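You operate a simulated robot arm through the tools that you are given. There is no shell and no other tool.

The job below is to be done with a simulated robot arm. You get a single attempt, and the scene is never put back.

TASK
Grease the hose reel and wind the slack hose in.
Fine: free the catch, three strokes of the grease lever before you wind, reel to its stop, catch tight.

Only the result counts: the job must be done as asked and must still hold three seconds after the hand-in. Knocking over, shifting, dropping, spilling or breaking anything else fails it.

THE ROBOT
A 7-joint arm with a three-finger gripper, fixed in place. Base frame: the origin is on the floor under the middle of its stand, x ahead of it, y to its left, z up; the work surface is at about z = 0.85. Readings come in m, degrees, newtons and seconds.
It reaches about 1.342 m from its shoulder. Its first joint turns from -166.0 to 166.0 degrees. Payload 2.69 kg.
Tool frame: the origin (TCP) lies between the finger pads and is the grasp point; the fingertips stand 0.03 m ahead of it; z points along the fingers, y is the line along which they close. The gripper opens to 0.128 m; its body begins 0.117 m behind the TCP.
Orientation is that of the tool frame in the base frame, as a unit quaternion [x, y, z, w]. With the fingers straight down and closing along the base's y, the tool's x points along the base's -x, its y along +y and its z along -z.

THE INTERFACE
- The arm moves only by the tool nudge_tool. Its argument "moves" is one flat list of numbers, 7 for each row, row after row: the shift along the base's x, y, z in m, then the turn, a rotation vector about the base's x, y, z in degrees, then the closure in counts, from 0 (fully open) to 255 (shut). In form: [tx, ty, tz, rx, ry, rz, claw, tx, ty, tz, rx, ry, rz, claw, ...]. A call has 1 to 20 rows; each row is the pose to reach, as a shift and turn from the pose commanded when the call began. A row lasts 0.2 s, in which the tool goes at most 0.05 m and 8.6 degrees; a call with a longer step from one row to the next is refused whole, and so is a gripper value outside its range. A pose out of reach is approached as far as the arm can. The call stops where the force on the tool passes 40 N (or 10 N more than at its start, if that is more) or the arm is blocked; 0.2 s more then pass. Each finger travels about 0.127 m/s and halts on what it meets, pressing with about 30 N; the grip force reading is that of the motor and also rises with nothing between the fingers. The clock runs only during rows and for 0.2 s after the last one: add rows that repeat a pose to give the fingers time. It gives the time, the measured TCP pose, the force on the tool (base axes), the opening and the grip force at its end, in the units of the frame above (readings bear some noise), with the torque about the TCP (base axes, N m) and any sound that the robot's microphone picked up.
- Cameras (640 x 400 px; columns grow to the right, rows downward): "scene" is fixed at [0.2196, 0.4987, 1.8953]; the picture's right is [-0.51, -0.86, 0.00], its down [-0.61, 0.36, -0.71] and it looks along [0.61, -0.36, -0.71] (base axes); focal length 340 px, centre (320, 200). "wrist" rides on the gripper at [0.058, 0.054, -0.131] in the tool frame; the picture's right is [-0.68, 0.74, 0.00], its down [-0.62, -0.57, -0.55] and it looks along [-0.40, -0.37, 0.84] (tool axes); focal length 234 px, centre (320, 200). There is no depth. A picture from a camera that has moved, and an enlarged one, comes with that camera's place and axes in the base frame and with its lens.
- snapshot(camera): a new picture of that camera. It takes no simulated time.
- slide_trunk(by): moves the trunk up (or, below 0, down) by that many m; the arm rides with it, the base frame stays. It gives what a move gives, with no picture.
- close_up(camera, box): a new picture of the part [left, top, right, bottom] of that camera's present view, enlarged. It takes no simulated time.
- close_job(): hands the job in; it is judged then, once.

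Places have to be worked out from the pictures, the camera data and where the tool is seen. Open the gripper and draw the arm clear of the work before you hand the job in, unless the task says otherwise.

The tools are called after "Call:" as a command line: name --argument value ..., lists and objects as JSON in quotes. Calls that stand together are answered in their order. nudge_tool: Moves the arm, as the interface text tells. Its arguments: {"type":"object","properties":{"moves":{"type":"array"}},"required":["moves"]} The other tools are called the same way: slide_trunk (by) moves the trunk up or down; snapshot (camera) takes a picture; close_up (camera, box) takes an enlarged picture of a part of a camera's view; close_job () hands the job in.

At the start:

```text
t: 0.0
position: [0.6971, -0.0091, 1.5488]
tcp_rot: [-0.001, 1.0, 0.0, 0.0]
force: [0.2, -0.8, 0.7]
ft_torque: [0.01, 0.0, -0.01]
width: 0.128
gripper_force: 0.1
trunk travel left (down, up): [-0.2, 0.15]
```

scene: 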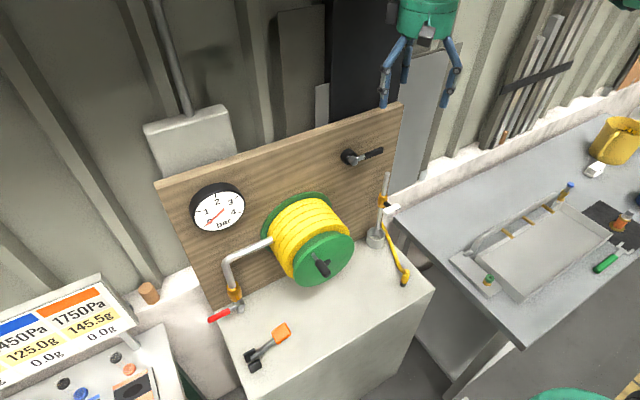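
wrist: 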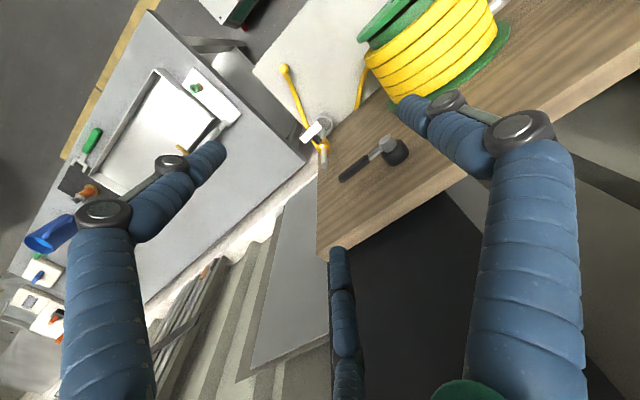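

I start by enlarging the reel area in the scene picture to identify the catch, grease lever, and crank.

Call:
close_up --camera "scene" --box '[240, 170, 400, 300]'

Call:
close_up --camera "scene" --box '[320, 120, 440, 300]'

Call:
close_up --camera "scene" --box '[180, 170, 320, 380]'

Call:
close_up --camera "wrist" --box '[240, 0, 520, 200]'

```text
3.08 times, centred on (320, 235) of scene
camera zoom: at [0.2196, 0.4987, 1.8953], right [-0.51, -0.86, 0.0], down [-0.61, 0.36, -0.71], along [0.61, -0.36, -0.71], focal length 1045 px, centre (320, 92)
```

zoom: 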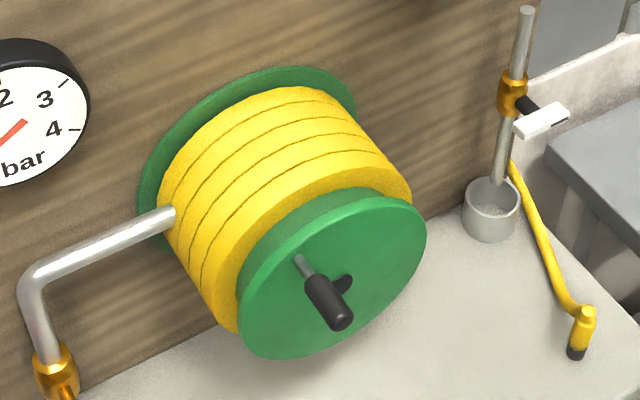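

```text
2.22 times, centred on (380, 210) of scene
camera zoom: at [0.2196, 0.4987, 1.8953], right [-0.51, -0.86, 0.0], down [-0.61, 0.36, -0.71], along [0.61, -0.36, -0.71], focal length 755 px, centre (187, 178)
```

zoom: 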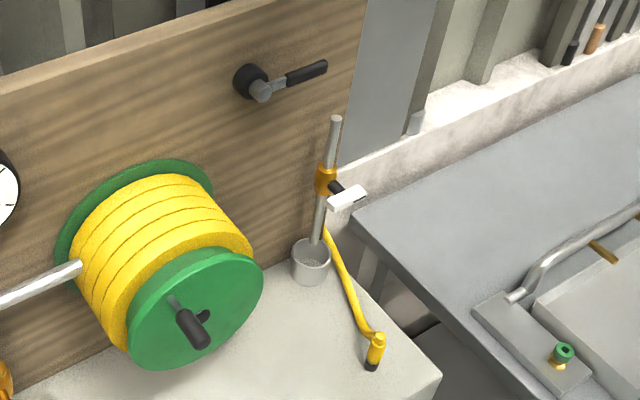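

```text
1.90 times, centred on (250, 275) of scene
camera zoom: at [0.2196, 0.4987, 1.8953], right [-0.51, -0.86, 0.0], down [-0.61, 0.36, -0.71], along [0.61, -0.36, -0.71], focal length 647 px, centre (453, 57)
```

zoom: 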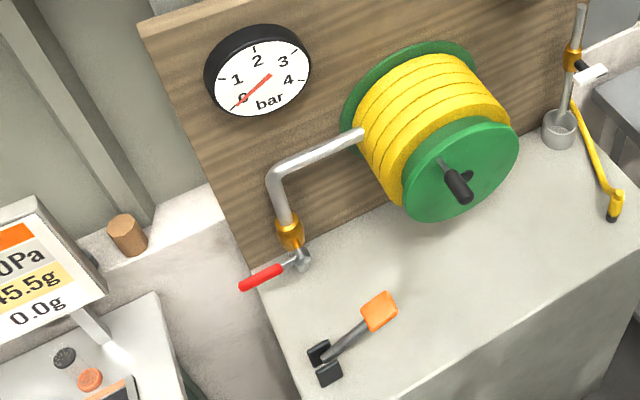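

```text
2.00 times, centred on (380, 100) of wrist
camera zoom: at [0.6393, 0.0459, 1.6797], right [0.68, 0.74, 0.0], down [0.62, -0.57, 0.55], along [0.4, -0.37, -0.84], focal length 468 px, centre (200, 400)
```

zoom: 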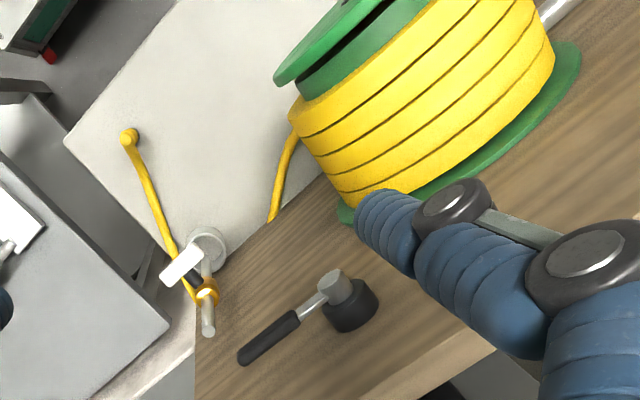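

The lever on the panel triangulates to hub ≈[0.81, 0.04, 1.30] and tip ≈[0.82, -0.06, 1.295]. I back the arm off from the panel and tilt it so the wrist camera can look at the reel head-on.

Call:
nudge_tool --moves '[-0.04, 0.025, 0, 0, -7.5, 0, 0, -0.08, 0.05, 0, 0, -15, 0, 0, -0.12, 0.075, 0, 0, -22.5, 0, 0, -0.16, 0.1, 0, 0, -30, 0, 0, -0.2, 0.125, 0, 0, -37.5, 0, 0, -0.24, 0.15, 0, 0, -45, 0, 0]'

Call:
snapshot --camera "wrist"

Call:
snapshot --camera "scene"

```text
t: 1.4
position: [0.4581, 0.1397, 1.5514]
tcp_rot: [-0.001, 0.923, 0.0, 0.384]
force: [0.6, -1.1, -0.1]
ft_torque: [0.02, 0.01, 0.02]
width: 0.1281
gripper_force: 0.0
trunk travel left (down, up): [-0.2, 0.15]
```

```text
taken
camera wrist: at [0.3233, 0.195, 1.6018], right [0.48, 0.74, 0.48], down [0.05, -0.57, 0.82], along [0.88, -0.37, -0.3], focal length 234 px, centre (320, 200)
```

wrist: 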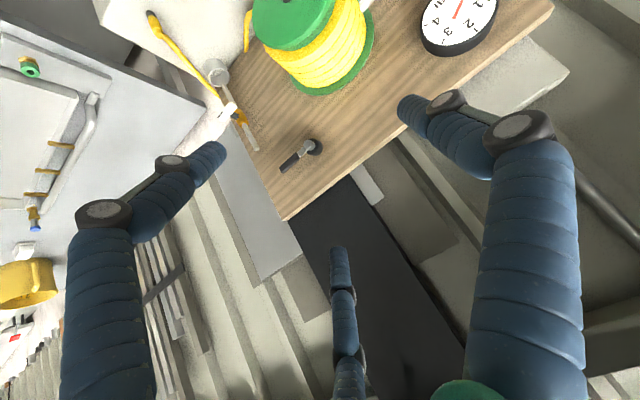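

```text
taken
```

scene: 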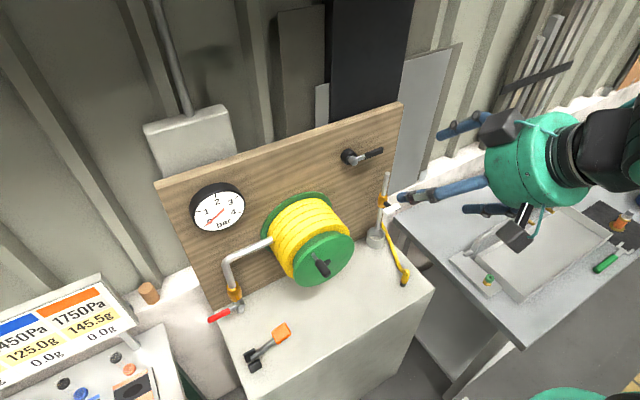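

The picture is upside down but clear; the reel is at its top edge, so I lower the tool about 0.3 m and draw back a bit to get it centred.

Call:
nudge_tool --moves '[-0.015, 0.005, -0.045, 0, 0, 0, 0, -0.03, 0.01, -0.09, 0, 0, 0, 0, -0.045, 0.015, -0.135, 0, 0, 0, 0, -0.06, 0.02, -0.18, 0, 0, 0, 0, -0.075, 0.025, -0.225, 0, 0, 0, 0, -0.09, 0.03, -0.27, 0, 0, 0, 0]'

Call:
snapshot --camera "wrist"

Call:
close_up --camera "wrist" --box '[100, 0, 420, 200]'

```text
t: 2.8
position: [0.3687, 0.1718, 1.2769]
tcp_rot: [0.0, 0.924, 0.0, 0.383]
force: [-1.0, 0.4, -0.3]
ft_torque: [-0.01, -0.02, 0.0]
width: 0.128
gripper_force: 0.0
trunk travel left (down, up): [-0.2, 0.15]
```

```text
taken
camera wrist: at [0.2352, 0.2271, 1.3276], right [0.48, 0.74, 0.48], down [0.05, -0.57, 0.82], along [0.88, -0.37, -0.31], focal length 234 px, centre (320, 200)
```

wrist: 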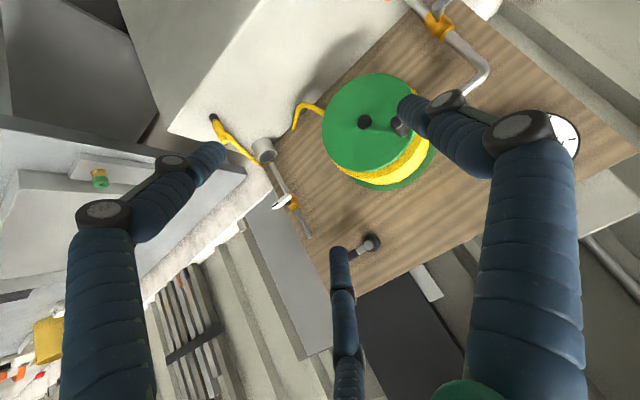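

```text
2.00 times, centred on (260, 100) of wrist
camera zoom: at [0.2352, 0.2271, 1.3276], right [0.48, 0.74, 0.48], down [0.05, -0.57, 0.82], along [0.88, -0.37, -0.31], focal length 468 px, centre (440, 400)
```

zoom: 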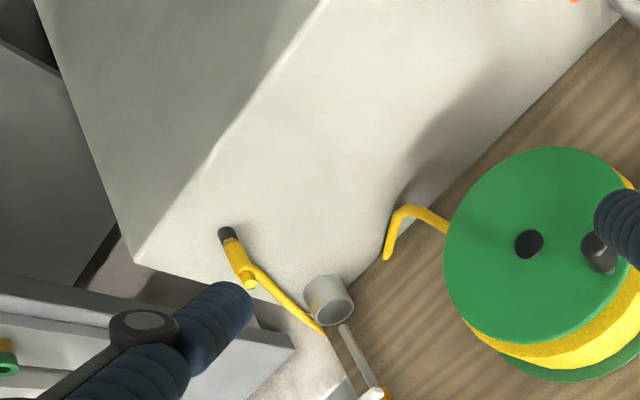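

I look at enlarged wrist views of the post with the white part, the panel lever, the crank and the pipe.

Call:
close_up --camera "wrist" --box '[200, 100, 400, 270]'

Call:
close_up --camera "wrist" --box '[340, 0, 520, 110]'

Call:
close_up --camera "wrist" --box '[240, 150, 330, 240]'

```text
2.35 times, centred on (300, 185) of wrist
camera zoom: at [0.2352, 0.2271, 1.3276], right [0.48, 0.74, 0.48], down [0.05, -0.57, 0.82], along [0.88, -0.37, -0.31], focal length 551 px, centre (367, 235)
```

zoom: 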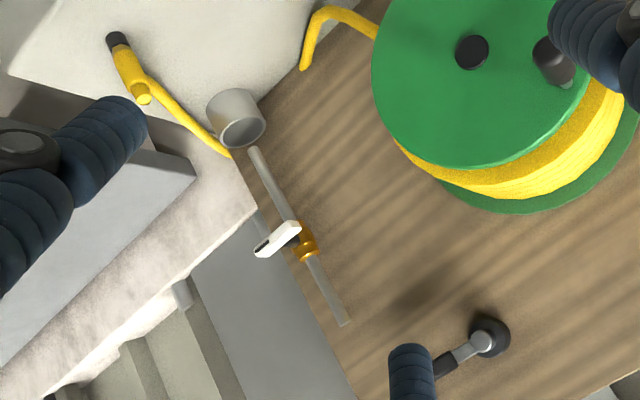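

```text
3.56 times, centred on (430, 55) of wrist
camera zoom: at [0.2352, 0.2271, 1.3276], right [0.48, 0.74, 0.48], down [0.05, -0.57, 0.82], along [0.88, -0.37, -0.31], focal length 833 px, centre (-71, 716)
```

zoom: 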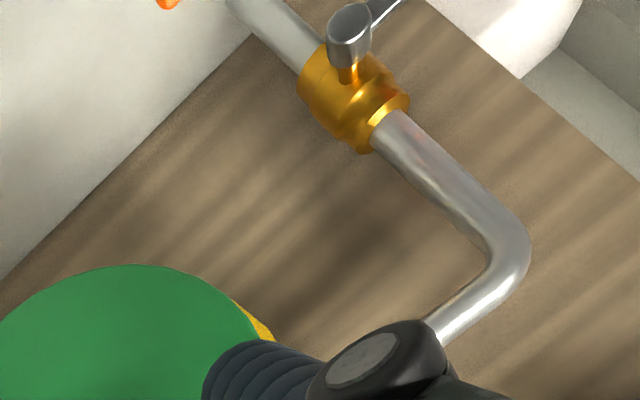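

```text
4.44 times, centred on (285, 195) of wrist
camera zoom: at [0.2352, 0.2271, 1.3276], right [0.48, 0.74, 0.48], down [0.05, -0.57, 0.82], along [0.88, -0.37, -0.31], focal length 1041 px, centre (476, 222)
```

zoom: 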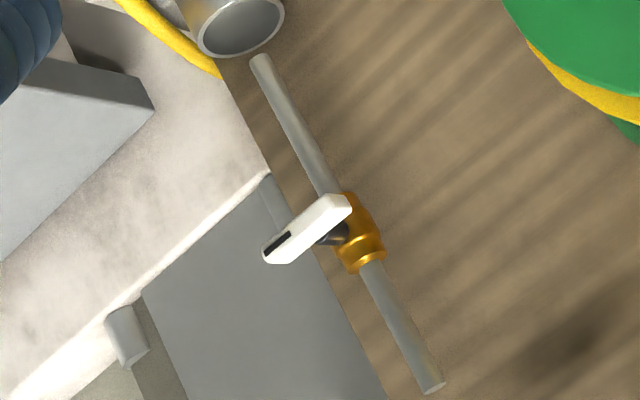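

The post carries a brass drain tap with a white handle over a cup, and the left pipe a valve with a red handle – neither is obviously part of the reel. I enlarge the orange-handled item on the cabinet, the crank and the panel lever from the scene camera.

Call:
close_up --camera "scene" --box '[200, 275, 310, 385]'

Call:
close_up --camera "scene" --box '[280, 215, 370, 295]'

Call:
close_up --camera "scene" --box '[330, 130, 400, 180]'

Call:
close_up --camera "wrist" --box '[290, 60, 440, 200]'

```text
3.64 times, centred on (255, 330) of scene
camera zoom: at [0.2196, 0.4987, 1.8953], right [-0.51, -0.86, 0.0], down [-0.61, 0.36, -0.71], along [0.61, -0.36, -0.71], focal length 1236 px, centre (556, -273)
```

zoom: 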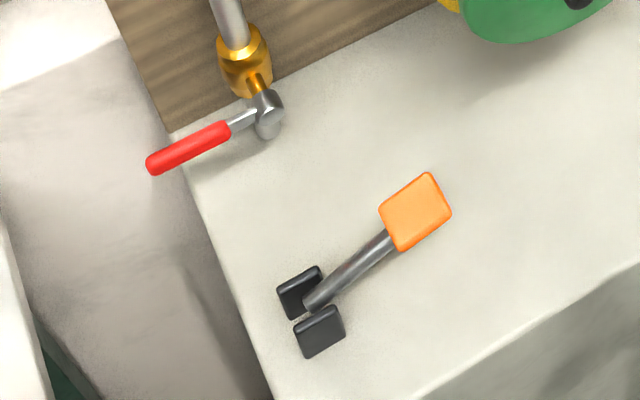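

```text
5.00 times, centred on (325, 255) of scene
camera zoom: at [0.2196, 0.4987, 1.8953], right [-0.51, -0.86, 0.0], down [-0.61, 0.36, -0.71], along [0.61, -0.36, -0.71], focal length 1699 px, centre (295, -75)
```

zoom: 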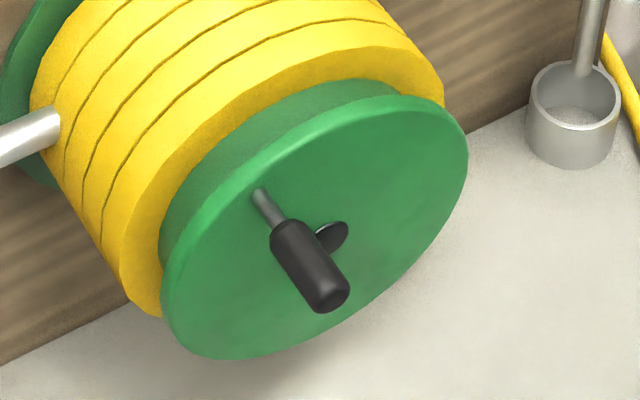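

```text
8.00 times, centred on (365, 155) of scene
camera zoom: at [0.2196, 0.4987, 1.8953], right [-0.51, -0.86, 0.0], down [-0.61, 0.36, -0.71], along [0.61, -0.36, -0.71], focal length 2718 px, centre (-40, 560)
```

zoom: 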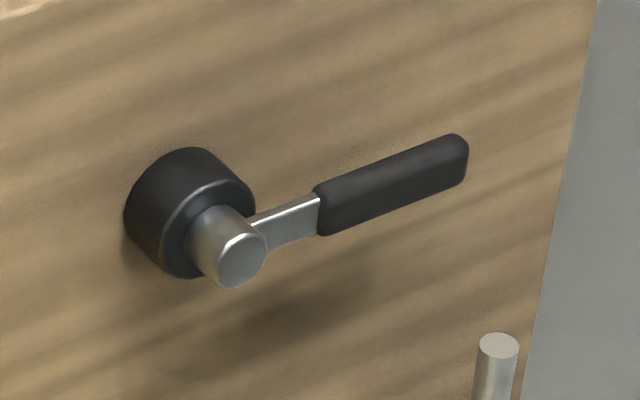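

```text
2.86 times, centred on (365, 130) of wrist
camera zoom: at [0.2352, 0.2271, 1.3276], right [0.48, 0.74, 0.48], down [0.05, -0.57, 0.82], along [0.88, -0.37, -0.31], focal length 669 px, centre (191, 400)
```

zoom: 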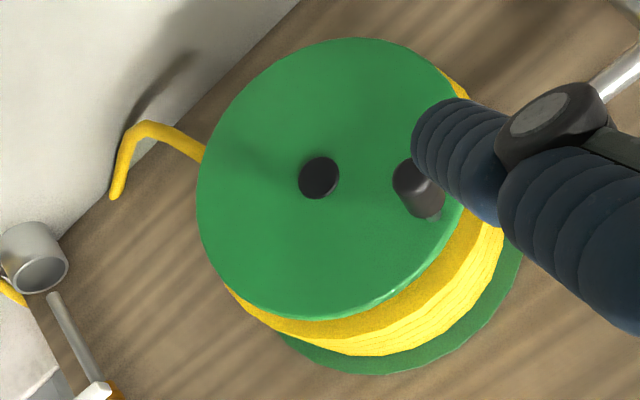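

The orange paddle on a rod between two black lugs looks like the grease lever (pivot at about [0.635, 0.48], paddle toward -y at about [0.65, 0.375]), and the black-gripped lever on the panel like the catch. I move the wrist camera to the left and lower to see the paddle from the side.

Call:
nudge_tool --moves '[0.006, 0.036, -0.024, 0, 0, 0, 0, 0.012, 0.072, -0.048, 0, 0, 0, 0, 0.018, 0.108, -0.072, 0, 0, 0, 0, 0.024, 0.144, -0.096, 0, 0, 0, 0, 0.03, 0.18, -0.12, 0, 0, 0, 0, 0.036, 0.216, -0.144, 0, 0, 0, 0, 0.042, 0.252, -0.168, 0, 0, 0, 0, 0.048, 0.288, -0.192, 0, 0, 0, 0, 0.054, 0.324, -0.216, 0, 0, 0, 0]'

Call:
snapshot --camera "wrist"

Call:
snapshot --camera "scene"

```text
t: 4.8
position: [0.4196, 0.4963, 1.0623]
tcp_rot: [-0.001, 0.924, 0.0, 0.383]
force: [0.0, -0.1, 0.1]
ft_torque: [0.0, 0.02, 0.02]
width: 0.1279
gripper_force: 0.1
trunk travel left (down, up): [-0.2, 0.15]
```

```text
taken
camera wrist: at [0.2861, 0.5514, 1.1136], right [0.48, 0.74, 0.48], down [0.05, -0.56, 0.82], along [0.88, -0.37, -0.31], focal length 234 px, centre (320, 200)
```

wrist: 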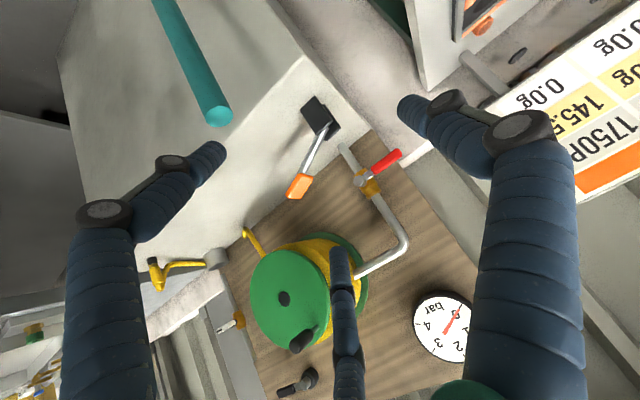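

```text
taken
```

scene: 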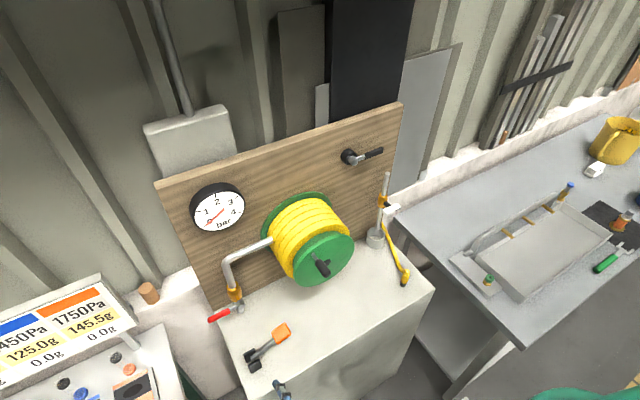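

A thin teal upright pole, not seen before, stands in front of the cabinet near the gripper. I raise the tool a little, away from it, to range it by parallax.

Call:
nudge_tool --moves '[-0.01, 0.0, 0.045, 0, 0, 0, 0, -0.02, 0.0, 0.09, 0, 0, 0, 0]'

Call:
snapshot --camera "wrist"

Call:
close_up --camera "scene" --box '[220, 300, 380, 400]'

```text
t: 5.4
position: [0.3993, 0.4939, 1.1516]
tcp_rot: [0.0, 0.924, 0.0, 0.383]
force: [0.4, -0.7, 1.7]
ft_torque: [0.02, 0.0, 0.07]
width: 0.1281
gripper_force: 0.1
trunk travel left (down, up): [-0.2, 0.15]
```

```text
taken
camera wrist: at [0.2657, 0.5489, 1.2035], right [0.48, 0.74, 0.48], down [0.05, -0.57, 0.82], along [0.88, -0.37, -0.31], focal length 234 px, centre (320, 200)
```

wrist: 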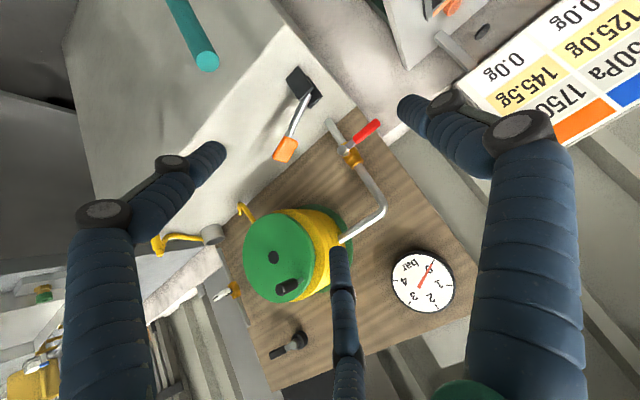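

```text
4.00 times, centred on (300, 350) of scene
camera zoom: at [0.2196, 0.4987, 1.8953], right [-0.51, -0.86, 0.0], down [-0.61, 0.36, -0.71], along [0.61, -0.36, -0.71], focal length 1359 px, centre (400, -400)
```

zoom: 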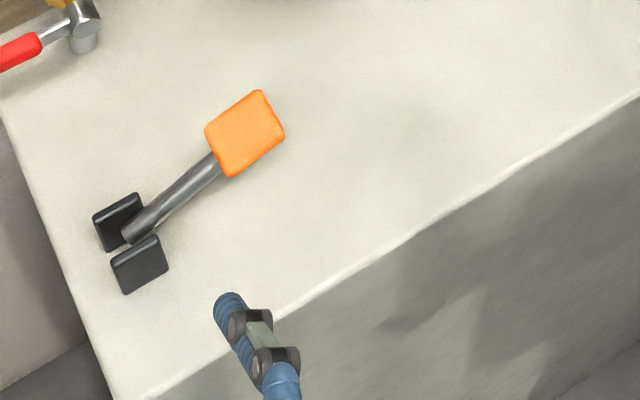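

Parallax puts the teal pole at about (0.413, 0.456) with its top at z ≈ 0.955 – something to stay clear of. The paddle is at ≈[0.63, 0.39, 0.95] with its pivot at ≈[0.62, 0.48, 0.90]. I now close the gripper in free air to see how the fingers meet.

Call:
nudge_tool --moves '[0, 0, 0.02, 0, 0, 0, 128, 0, 0, 0.04, 0, 0, 0, 255, 0, 0, 0.04, 0, 0, 0, 255, 0, 0, 0.04, 0, 0, 0, 255, 0, 0, 0.04, 0, 0, 0, 255]'

Call:
snapshot --camera "wrist"

Call:
snapshot --camera "scene"

```text
t: 6.6
position: [0.4027, 0.4944, 1.1928]
tcp_rot: [-0.001, 0.924, 0.001, 0.382]
force: [0.2, -0.1, -0.5]
ft_torque: [-0.01, 0.01, 0.01]
width: 0.0019
gripper_force: 29.7
trunk travel left (down, up): [-0.2, 0.15]
```

```text
taken
camera wrist: at [0.2672, 0.5498, 1.2448], right [0.48, 0.74, 0.48], down [0.05, -0.57, 0.82], along [0.88, -0.37, -0.31], focal length 234 px, centre (320, 200)
```

wrist: 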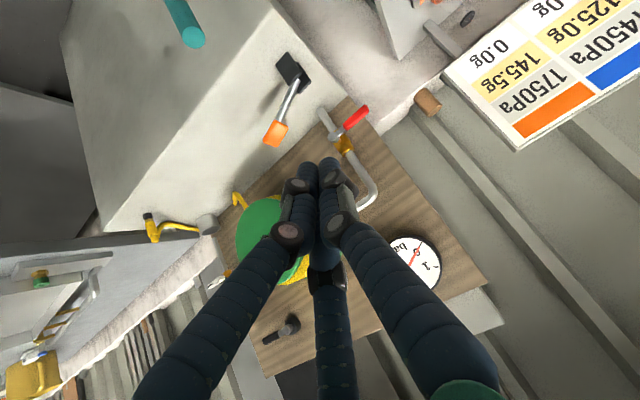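

```text
taken
```

scene: 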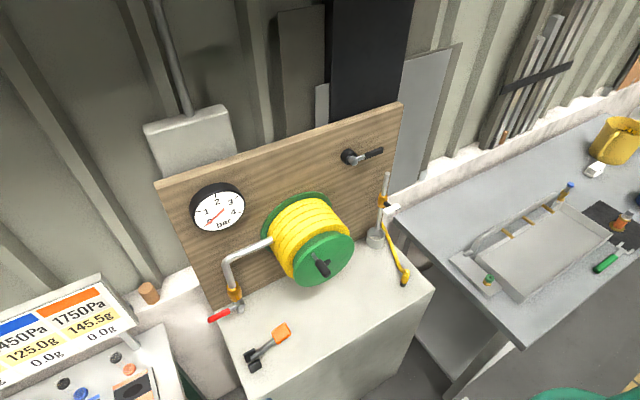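

The three fingers close radially into a compact cluster – good for pushing. I go up and over to a stand-off in front of the catch lever with the fingers horizontal, pointing at the panel.

Call:
nudge_tool --moves '[0, 0, 0.04, 0, -2.6, 0, 255, 0, 0, 0.08, 0, -5.2, 0, 255, 0, 0, 0.12, 0, -7.8, 0, 255, 0, 0, 0.16, 0, -10.4, 0, 255, 0.015, -0.0415, 0.164, 0, -13, 0, 255, 0.03, -0.083, 0.168, 0, -15.6, 0, 255, 0.045, -0.1245, 0.172, 0, -18.2, 0, 255, 0.06, -0.166, 0.176, 0, -20.8, 0, 255, 0.075, -0.2075, 0.18, 0, -23.4, 0, 255, 0.09, -0.249, 0.184, 0, -26, 0, 255, 0.105, -0.2905, 0.188, 0, -28.6, 0, 255, 0.12, -0.332, 0.192, 0, -31.2, 0, 255, 0.135, -0.3735, 0.196, 0, -33.8, 0, 255, 0.15, -0.415, 0.2, 0, -36.4, 0, 255, 0.165, -0.4565, 0.204, 0, -39, 0, 255, 0.18, -0.498, 0.208, 0, -42, 0, 255, 0.195, -0.5395, 0.212, 0, -45, 0, 255]'

Call:
snapshot --camera "wrist"

Call:
snapshot --camera "scene"

```text
t: 10.2
position: [0.5886, 0.0176, 1.3961]
tcp_rot: [0.006, 0.717, -0.007, 0.697]
force: [-0.8, 0.2, -0.4]
ft_torque: [0.02, 0.0, -0.01]
width: 0.0022
gripper_force: 30.1
out of reach, approached as far as the arm can: row 16, 17
trunk travel left (down, up): [-0.2, 0.15]
```

```text
taken
camera wrist: at [0.4578, 0.0755, 1.3424], right [0.03, 0.74, 0.68], down [-0.54, -0.56, 0.63], along [0.84, -0.39, 0.38], focal length 234 px, centre (320, 200)
```

wrist: 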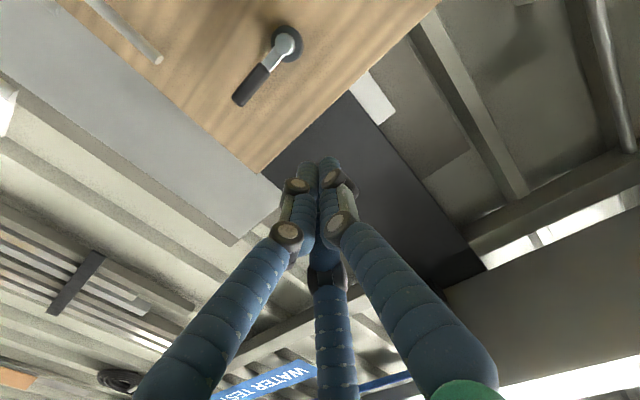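

```text
taken
```

scene: 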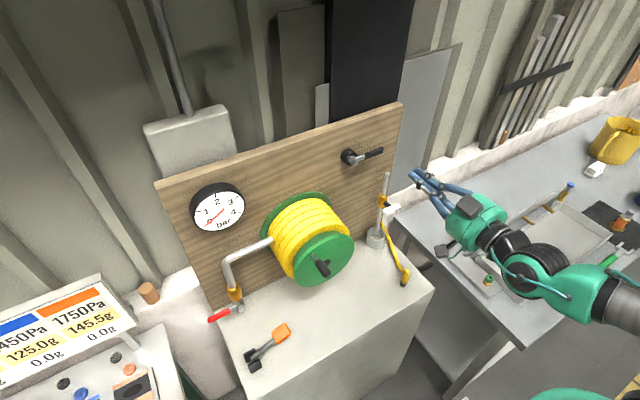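

The arm ran into a limit near this pose, stopping at y ≈ 0.018. I try moving forward in x, where the arm is less folded, and read the result.

Call:
nudge_tool --moves '[0.04, 0, 0.0, 0, 0, 0, 255, 0.08, 0, 0.0, 0, 0, 0, 255]'

```text
t: 10.8
position: [0.666, 0.034, 1.3986]
tcp_rot: [0.004, 0.709, -0.005, 0.705]
force: [0.7, 0.4, 0.2]
ft_torque: [0.0, 0.0, 0.01]
width: 0.0022
gripper_force: 29.7
out of reach, approached as far as the arm can: row 1, 2
trunk travel left (down, up): [-0.2, 0.15]
```

Forward motion works but y stays held, which points to a wrist joint limit. I test whether yawing the tool slightly (toward +y) while shifting toward -y relieves it.

Call:
nudge_tool --moves '[0.0, -0.02, 0.0, 0, 0, 5, 255, 0.0, -0.04, 0.0, 0, 0, 10, 255, 0.0, -0.06, 0.0, 0, 0, 15, 255]'

Call:
snapshot --camera "scene"

```text
t: 11.6
position: [0.6659, 0.0324, 1.399]
tcp_rot: [0.005, 0.709, -0.005, 0.705]
force: [0.5, -0.4, 0.2]
ft_torque: [0.02, -0.05, -0.03]
width: 0.0021
gripper_force: 29.9
out of reach, approached as far as the arm can: row 1, 2, 3
trunk travel left (down, up): [-0.2, 0.15]
```

```text
taken
```

scene: 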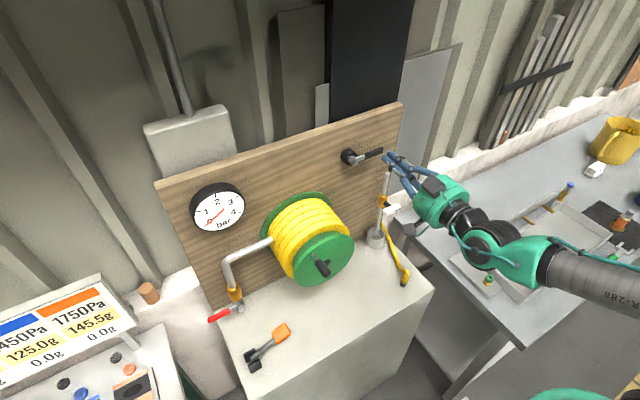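

No movement at all that way. I try the opposite yaw, pointing the fingers slightly toward -y.

Call:
nudge_tool --moves '[0.0, 0.0, 0.0, 0, 0, -7, 255, 0.0, 0.0, 0.0, 0, 0, -14, 255]'

```text
t: 12.2
position: [0.6656, 0.0316, 1.396]
tcp_rot: [0.092, 0.703, -0.092, 0.699]
force: [0.4, 0.8, 0.2]
ft_torque: [-0.01, -0.04, -0.02]
width: 0.0023
gripper_force: 29.4
trunk travel left (down, up): [-0.2, 0.15]
```

Yaw of about -15° is accepted and the position held, so pointing the fingers toward -y moves off the limit. Now I shift toward -y with a little more yaw.

Call:
nudge_tool --moves '[0.0, -0.02, 0.0, 0, 0, -3, 255, 0.0, -0.04, 0.0, 0, 0, -6, 255, 0.0, -0.06, 0.0, 0, 0, -9, 255]'

```text
t: 13.0
position: [0.6669, -0.0258, 1.396]
tcp_rot: [0.147, 0.693, -0.147, 0.691]
force: [-0.2, 0.6, 0.4]
ft_torque: [-0.01, -0.01, 0.0]
width: 0.0022
gripper_force: 29.6
trunk travel left (down, up): [-0.2, 0.15]
```

TCP is at [0.667, -0.026, 1.396]. I advance to just above the lever's grip at about [0.808, -0.04, 1.365] and check in the pictures before pushing.

Call:
nudge_tool --moves '[0.035, -0.003, -0.005, 0, 0, 0, 255, 0.07, -0.006, -0.01, 0, 0, 0, 255, 0.105, -0.01, -0.02, 0, 0, 0, 255, 0.14, -0.014, -0.031, 0, 0, 0, 255]'

Call:
close_up --camera "scene" --box '[320, 110, 440, 200]'

Call:
snapshot --camera "wrist"

```text
t: 14.0
position: [0.8028, -0.0388, 1.3665]
tcp_rot: [0.146, 0.693, -0.146, 0.69]
force: [1.2, 0.4, 0.8]
ft_torque: [0.01, 0.03, 0.03]
width: 0.0023
gripper_force: 29.8
trunk travel left (down, up): [-0.2, 0.15]
```

```text
4.44 times, centred on (380, 155) of scene
camera zoom: at [0.2196, 0.4987, 1.8953], right [-0.51, -0.86, 0.0], down [-0.61, 0.36, -0.71], along [0.61, -0.36, -0.71], focal length 1510 px, centre (53, 400)
```

zoom: 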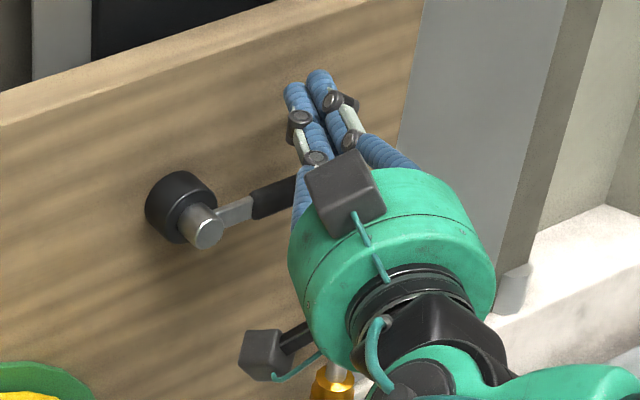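

```text
taken
camera wrist: at [0.7052, 0.0653, 1.3075], right [0.3, 0.67, 0.68], down [-0.73, -0.3, 0.62], along [0.62, -0.68, 0.4], focal length 234 px, centre (320, 200)
```

wrist: 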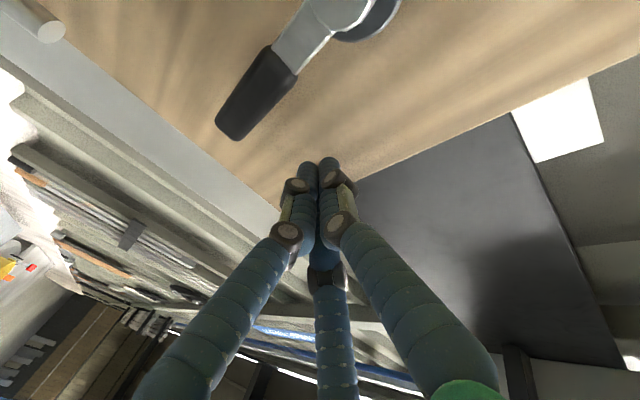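

The lever's tip measures [0.818, -0.062, 1.299] again, and the fingers sit right above its grip. I push it down gently by about 20° of arc and watch the force.

Call:
nudge_tool --moves '[0, 0, -0.02, 0, 0, 0, 255, 0, 0, -0.036, 0, 0, 0, 255, 0, -0.003, -0.0557, 0, 0, 0, 255, 0, -0.004, -0.071, 0, 0, 0, 255]'

Call:
close_up --camera "scene" --box '[320, 110, 440, 200]'

Call:
snapshot --camera "wrist"

```text
t: 14.9
position: [0.8082, -0.043, 1.3263]
tcp_rot: [0.146, 0.685, -0.144, 0.699]
force: [4.6, -0.7, 8.5]
ft_torque: [-0.19, -0.31, 0.05]
width: 0.002
gripper_force: 29.9
trunk travel left (down, up): [-0.2, 0.15]
stopped in row 4: the force on the tool passed its limit at 48 N (the readings are from after the stop); the commanded pose is now the measured one
```

```text
4.44 times, centred on (380, 155) of scene
camera zoom: at [0.2196, 0.4987, 1.8953], right [-0.51, -0.86, 0.0], down [-0.61, 0.36, -0.71], along [0.61, -0.36, -0.71], focal length 1510 px, centre (53, 400)
```

zoom: 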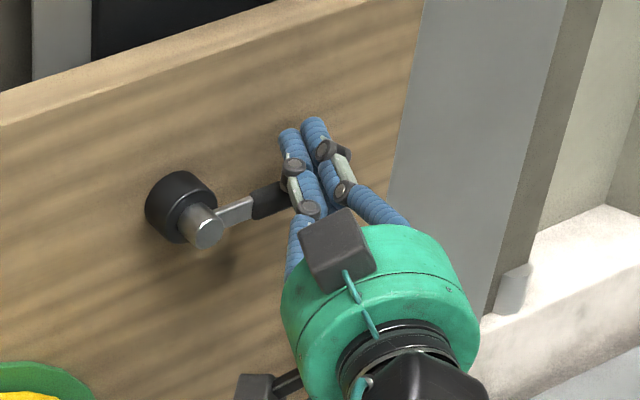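

```text
taken
camera wrist: at [0.7104, 0.0613, 1.2662], right [0.28, 0.67, 0.68], down [-0.74, -0.3, 0.6], along [0.61, -0.68, 0.42], focal length 234 px, centre (320, 200)
```

wrist: 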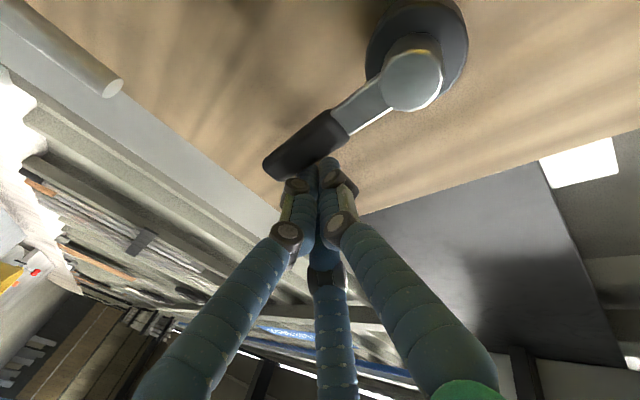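

It is solidly blocked downward at 48 N with no movement of the lever, so its free direction should be upward. I back out, drop below the lever, and go back in under the grip, clear of the drain pipe whose top is near [0.805, -0.09, 1.21].

Call:
nudge_tool --moves '[0, 0, 0.015, 0, 0, 0, 255, -0.04, 0.018, 0.015, 0, 0, 0, 255, -0.08, 0.036, 0.015, 0, 0, 0, 255, -0.09, 0.04, -0.03, 0, 0, 0, 255, -0.09, 0.04, -0.074, 0, 0, 0, 255, -0.06, 0.027, -0.077, 0, 0, 0, 255, -0.03, 0.014, -0.077, 0, 0, 0, 255, 0.002, 0.004, -0.077, 0, 0, 0, 255]'

Call:
close_up --camera "scene" --box '[320, 110, 440, 200]'

Call:
snapshot --camera "wrist"

```text
t: 16.7
position: [0.8086, -0.0391, 1.2457]
tcp_rot: [0.147, 0.686, -0.144, 0.698]
force: [-1.1, -0.3, -0.2]
ft_torque: [0.04, 0.02, 0.0]
width: 0.0022
gripper_force: 29.7
trunk travel left (down, up): [-0.2, 0.15]
```

```text
4.44 times, centred on (380, 155) of scene
camera zoom: at [0.2196, 0.4987, 1.8953], right [-0.51, -0.86, 0.0], down [-0.61, 0.36, -0.71], along [0.61, -0.36, -0.71], focal length 1510 px, centre (53, 400)
```

zoom: 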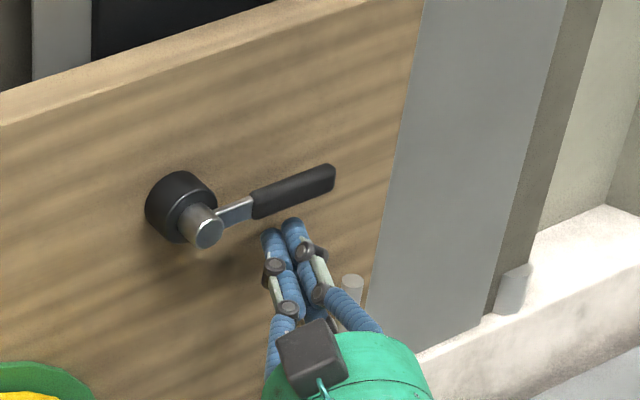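

```text
taken
camera wrist: at [0.7118, 0.0647, 1.1861], right [0.29, 0.67, 0.68], down [-0.74, -0.3, 0.6], along [0.61, -0.68, 0.41], focal length 234 px, centre (320, 200)
```

wrist: 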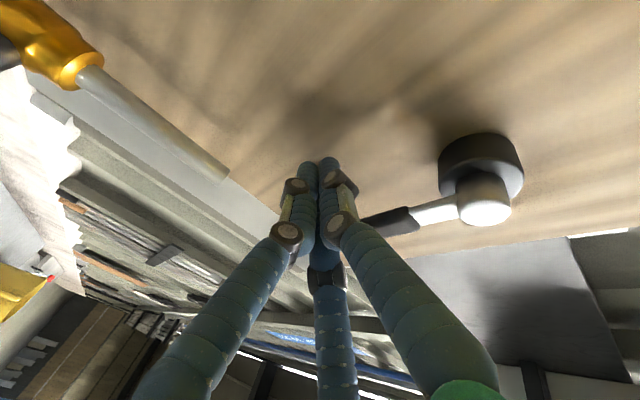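

The fingers are under the grip with the post clear. I push up along the lever's arc to about 30° and watch.

Call:
nudge_tool --moves '[0, 0.005, 0.018, 0, 0, 0, 255, 0, 0.0056, 0.028, 0, 0, 0, 255, 0, 0.002, 0.0426, 0, 0, 0, 255, 0, 0.0015, 0.0573, 0, 0, 0, 255, 0, 0.003, 0.072, 0, 0, 0, 255]'

Call:
close_up --camera "scene" --box '[320, 110, 440, 200]'

Call:
snapshot --camera "wrist"

```text
t: 17.9
position: [0.8097, -0.0367, 1.3215]
tcp_rot: [0.147, 0.686, -0.144, 0.698]
force: [0.7, -0.1, 0.0]
ft_torque: [-0.01, -0.01, 0.0]
width: 0.0019
gripper_force: 29.8
trunk travel left (down, up): [-0.2, 0.15]
```

```text
4.44 times, centred on (380, 155) of scene
camera zoom: at [0.2196, 0.4987, 1.8953], right [-0.51, -0.86, 0.0], down [-0.61, 0.36, -0.71], along [0.61, -0.36, -0.71], focal length 1510 px, centre (53, 400)
```

zoom: 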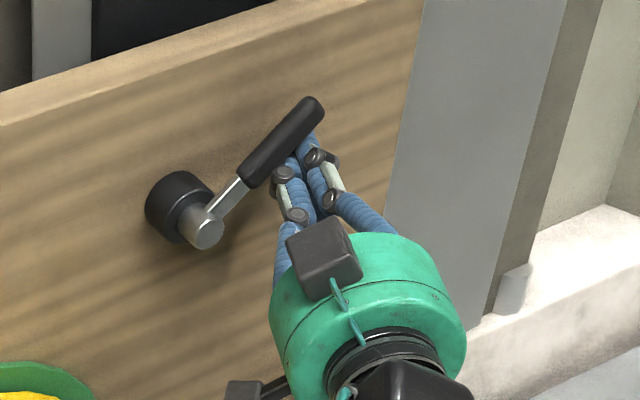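

```text
taken
camera wrist: at [0.7134, 0.0669, 1.2609], right [0.29, 0.67, 0.68], down [-0.74, -0.3, 0.6], along [0.61, -0.68, 0.41], focal length 234 px, centre (320, 200)
```

wrist: 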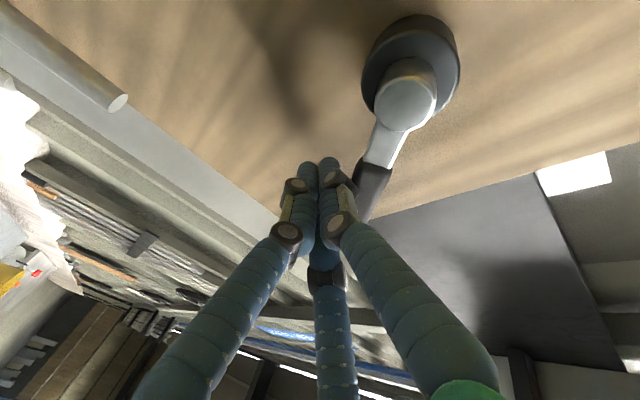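

The lever swings up with almost no resistance. I follow the arc further toward vertical, where I expect its other stop.

Call:
nudge_tool --moves '[0, 0.008, 0.0165, 0, 0, 0, 255, 0, 0.0205, 0.035, 0, 0, 0, 255, 0, 0.029, 0.043, 0, 0, 0, 255, 0, 0.037, 0.049, 0, 0, 0, 255, 0, 0.047, 0.055, 0, 0, 0, 255, 0, 0.057, 0.0585, 0, 0, 0, 255]'

Call:
close_up --camera "scene" --box '[320, 110, 440, 200]'

```text
t: 19.1
position: [0.8082, 0.0024, 1.3706]
tcp_rot: [0.149, 0.688, -0.147, 0.695]
force: [-7.5, -17.8, -1.8]
ft_torque: [-0.04, 0.03, 0.15]
width: 0.0018
gripper_force: 29.9
trunk travel left (down, up): [-0.2, 0.15]
stopped in row 6: the force on the tool passed its limit at 52 N (the readings are from after the stop); the commanded pose is now the measured one
```

```text
4.44 times, centred on (380, 155) of scene
camera zoom: at [0.2196, 0.4987, 1.8953], right [-0.51, -0.86, 0.0], down [-0.61, 0.36, -0.71], along [0.61, -0.36, -0.71], focal length 1510 px, centre (53, 400)
```

zoom: 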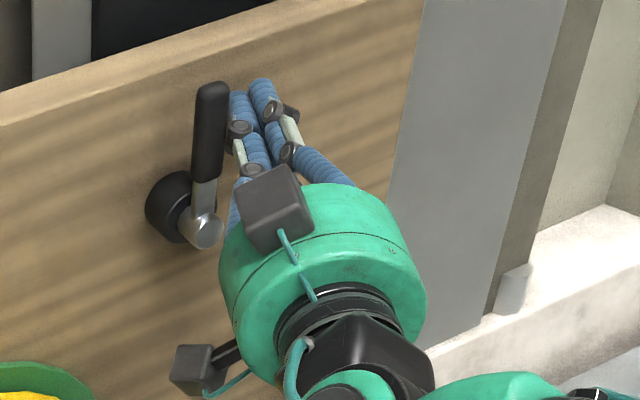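

The lever stands vertical and hits its stop there (52 N), so the catch should be free. I ease off it, retract along the finger axis, and travel high around the front of the reel to a point above the orange paddle with the tool tilted 20° from vertical.

Call:
nudge_tool --moves '[0, -0.01, 0, 0, 0, 0, 255, -0.041, 0.008, 0, 0, 0, 0, 255, -0.082, 0.026, 0, 0, 0, 0, 255, -0.123, 0.045, 0, 0, 0, 0, 255, -0.15, 0.08, 0.02, 1.466, 6.895, 2.09, 255, -0.175, 0.115, 0.03, 2.932, 13.79, 4.18, 255, -0.2, 0.155, 0.04, 4.398, 20.685, 6.27, 255, -0.22, 0.195, 0.04, 5.864, 27.58, 8.36, 255, -0.235, 0.235, 0.04, 7.33, 34.475, 10.45, 255, -0.245, 0.28, 0.04, 8.796, 41.37, 12.54, 255, -0.25, 0.325, 0.03, 10.262, 48.265, 14.63, 255, -0.25, 0.365, 0.02, 11.728, 55.16, 16.72, 255, -0.25, 0.39, -0.01, 13.194, 62.055, 18.81, 255, -0.24, 0.39, -0.05, 14.66, 68.95, 20.9, 255, -0.22, 0.39, -0.09, 14.66, 68.95, 20.9, 255, -0.205, 0.39, -0.13, 14.66, 68.95, 20.9, 255, -0.19, 0.39, -0.17, 14.66, 68.95, 20.9, 255]'

Call:
snapshot --camera "wrist"

Call:
snapshot --camera "scene"

```text
t: 22.7
position: [0.6202, 0.3957, 1.1992]
tcp_rot: [0.002, 0.984, -0.001, 0.179]
force: [0.3, -0.5, 0.2]
ft_torque: [-0.04, -0.02, 0.03]
width: 0.002
gripper_force: 30.1
trunk travel left (down, up): [-0.2, 0.15]
```

```text
taken
camera wrist: at [0.519, 0.4523, 1.3006], right [0.64, 0.73, 0.24], down [0.38, -0.57, 0.73], along [0.67, -0.38, -0.64], focal length 234 px, centre (320, 200)
```

wrist: 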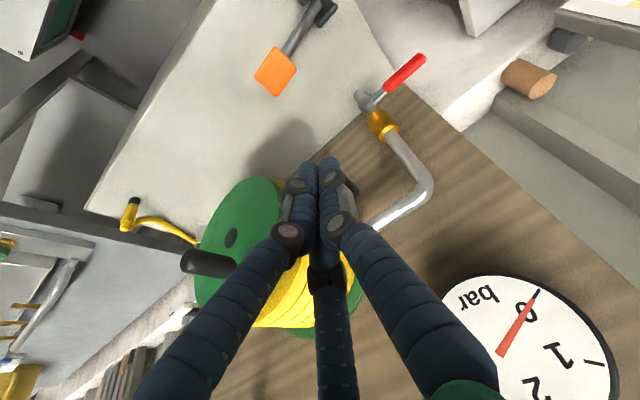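

```text
taken
```

scene: 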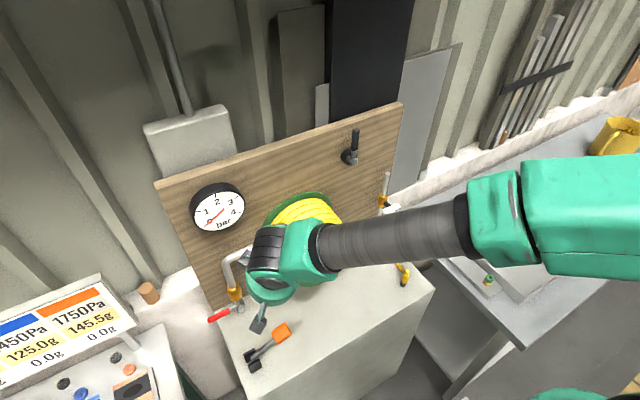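

The paddle again measures ≈[0.629, 0.386, 0.95]. I descend straight above it to about 3 cm over contact and look.

Call:
nudge_tool --moves '[0, -0.003, -0.045, 0, 0, 0, 255, 0, -0.006, -0.09, 0, 0, 0, 255, 0, -0.008, -0.135, 0, 0, 0, 255, 0, -0.008, -0.175, 0, 0, 0, 255]'

Call:
snapshot --camera "wrist"

Call:
snapshot --camera "scene"

```text
t: 23.7
position: [0.6175, 0.388, 1.0248]
tcp_rot: [0.002, 0.984, -0.001, 0.179]
force: [-0.4, 0.3, 0.7]
ft_torque: [0.0, -0.02, -0.02]
width: 0.0019
gripper_force: 29.5
trunk travel left (down, up): [-0.2, 0.15]
```

```text
taken
camera wrist: at [0.5176, 0.4438, 1.1258], right [0.64, 0.73, 0.24], down [0.38, -0.57, 0.73], along [0.67, -0.38, -0.64], focal length 234 px, centre (320, 200)
```

wrist: 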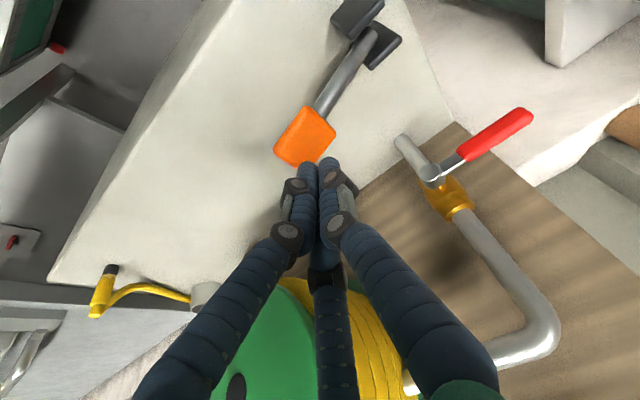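

```text
taken
```

scene: 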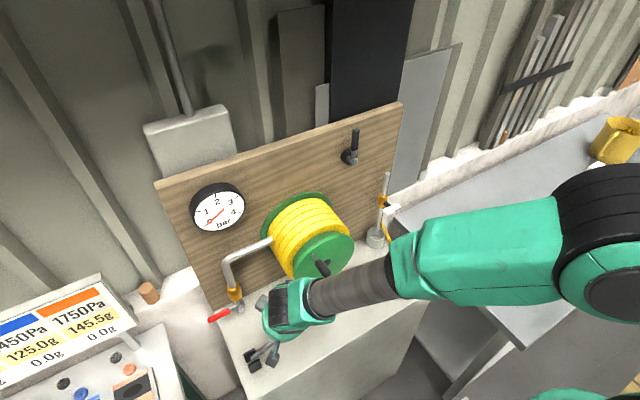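

The fingertips are centred over the orange paddle about 4 cm above it. I press down slowly in small steps, letting the force limit catch the bottom stop.

Call:
nudge_tool --moves '[0, 0, -0.025, 0, 0, 0, 255, 0, 0, -0.035, 0, 0, 0, 255, 0, 0, -0.045, 0, 0, 0, 255, 0, -0.001, -0.055, 0, 0, 0, 255, 0, -0.002, -0.065, 0, 0, 0, 255]'

Call:
snapshot --camera "wrist"

```text
t: 24.9
position: [0.6194, 0.3841, 0.9605]
tcp_rot: [0.003, 0.984, -0.001, 0.179]
force: [0.2, -2.3, 7.5]
ft_torque: [-0.1, 0.03, -0.05]
width: 0.0022
gripper_force: 30.3
trunk travel left (down, up): [-0.2, 0.15]
```

```text
taken
camera wrist: at [0.5189, 0.4405, 1.0618], right [0.64, 0.73, 0.24], down [0.38, -0.57, 0.73], along [0.67, -0.38, -0.64], focal length 234 px, centre (320, 200)
```

wrist: 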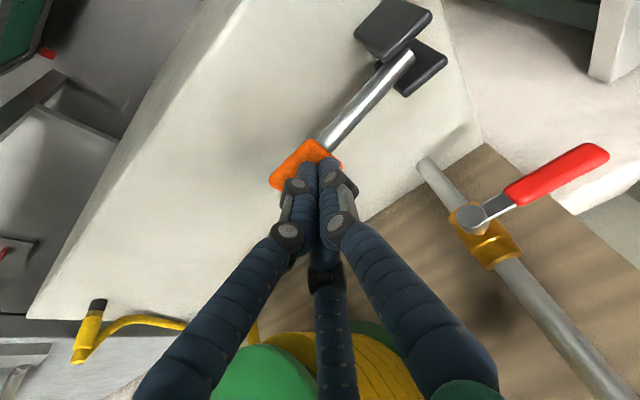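

Contact is made with a springy 7.5 N pushing back. I continue pressing down.

Call:
nudge_tool --moves '[0, -0.001, -0.01, 0, 0, 0, 255, 0, -0.002, -0.02, 0, 0, 0, 255, 0, -0.003, -0.03, 0, 0, 0, 255]'

Call:
snapshot --camera "wrist"

```text
t: 25.3
position: [0.6249, 0.3872, 0.9582]
tcp_rot: [0.002, 0.983, 0.001, 0.183]
force: [2.9, 1.8, 10.8]
ft_torque: [0.01, -0.05, -0.03]
width: 0.0022
gripper_force: 29.6
trunk travel left (down, up): [-0.2, 0.15]
stopped in row 2: the force on the tool passed its limit at 48 N (the readings are from after the stop); the commanded pose is now the measured one
```

```text
taken
camera wrist: at [0.5222, 0.4425, 1.0595], right [0.64, 0.73, 0.25], down [0.38, -0.57, 0.73], along [0.68, -0.37, -0.64], focal length 234 px, centre (320, 200)
```

wrist: 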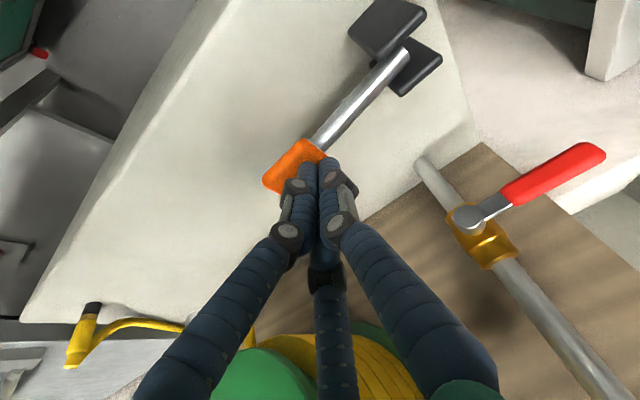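

The press was blocked at TCP z ≈ 0.958 with 48 N. I lift a few centimetres to see whether the paddle returns and how far it had moved.

Call:
nudge_tool --moves '[0, 0, 0.02, 0, 0, 0, 255, 0, 0, 0.04, 0, 0, 0, 255, 0, 0, 0.06, 0, 0, 0, 255]'

Call:
snapshot --camera "wrist"

Call:
close_up --camera "scene" --box '[200, 275, 310, 385]'

```text
t: 26.1
position: [0.6221, 0.3851, 1.0141]
tcp_rot: [0.002, 0.984, -0.001, 0.18]
force: [0.3, -0.9, -0.5]
ft_torque: [-0.03, 0.03, -0.05]
width: 0.0023
gripper_force: 30.0
trunk travel left (down, up): [-0.2, 0.15]
```

```text
taken
camera wrist: at [0.5207, 0.4414, 1.1146], right [0.64, 0.73, 0.24], down [0.38, -0.57, 0.73], along [0.67, -0.37, -0.64], focal length 234 px, centre (320, 200)
```

wrist: 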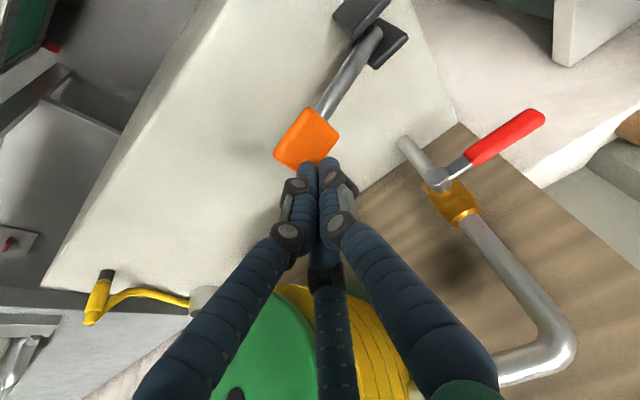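

```text
3.64 times, centred on (255, 330) of scene
camera zoom: at [0.2196, 0.4987, 1.8953], right [-0.51, -0.86, 0.0], down [-0.61, 0.36, -0.71], along [0.61, -0.36, -0.71], focal length 1236 px, centre (556, -273)
```

zoom: 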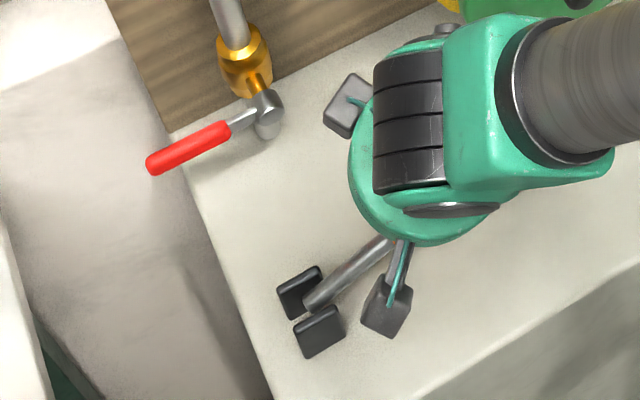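

The paddle is spring-returned and came back to its original position; while pressed it had gone down roughly 20° to what feels like a stop. I do the second stroke, first to just before the stop, to read the spring force there.

Call:
nudge_tool --moves '[0, 0.001, -0.02, 0, 0, 0, 255, 0, 0.001, -0.034, 0, 0, 0, 255, 0, 0.001, -0.042, 0, 0, 0, 255, 0, 0.001, -0.048, 0, 0, 0, 255]'

Call:
close_up --camera "wrist" --box '[220, 0, 460, 200]'

```text
t: 27.1
position: [0.6222, 0.3866, 0.9686]
tcp_rot: [0.002, 0.983, 0.0, 0.181]
force: [1.2, 1.0, 4.5]
ft_torque: [-0.02, 0.0, 0.03]
width: 0.0021
gripper_force: 29.1
trunk travel left (down, up): [-0.2, 0.15]
```

```text
2.00 times, centred on (340, 100) of wrist
camera zoom: at [0.5217, 0.4431, 1.0694], right [0.64, 0.73, 0.24], down [0.38, -0.57, 0.73], along [0.67, -0.37, -0.64], focal length 468 px, centre (280, 400)
```

zoom: 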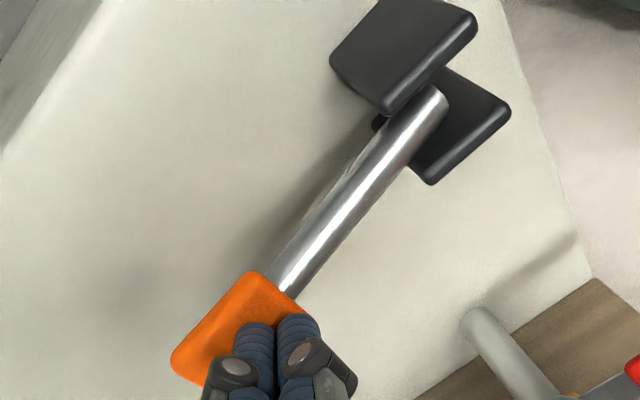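

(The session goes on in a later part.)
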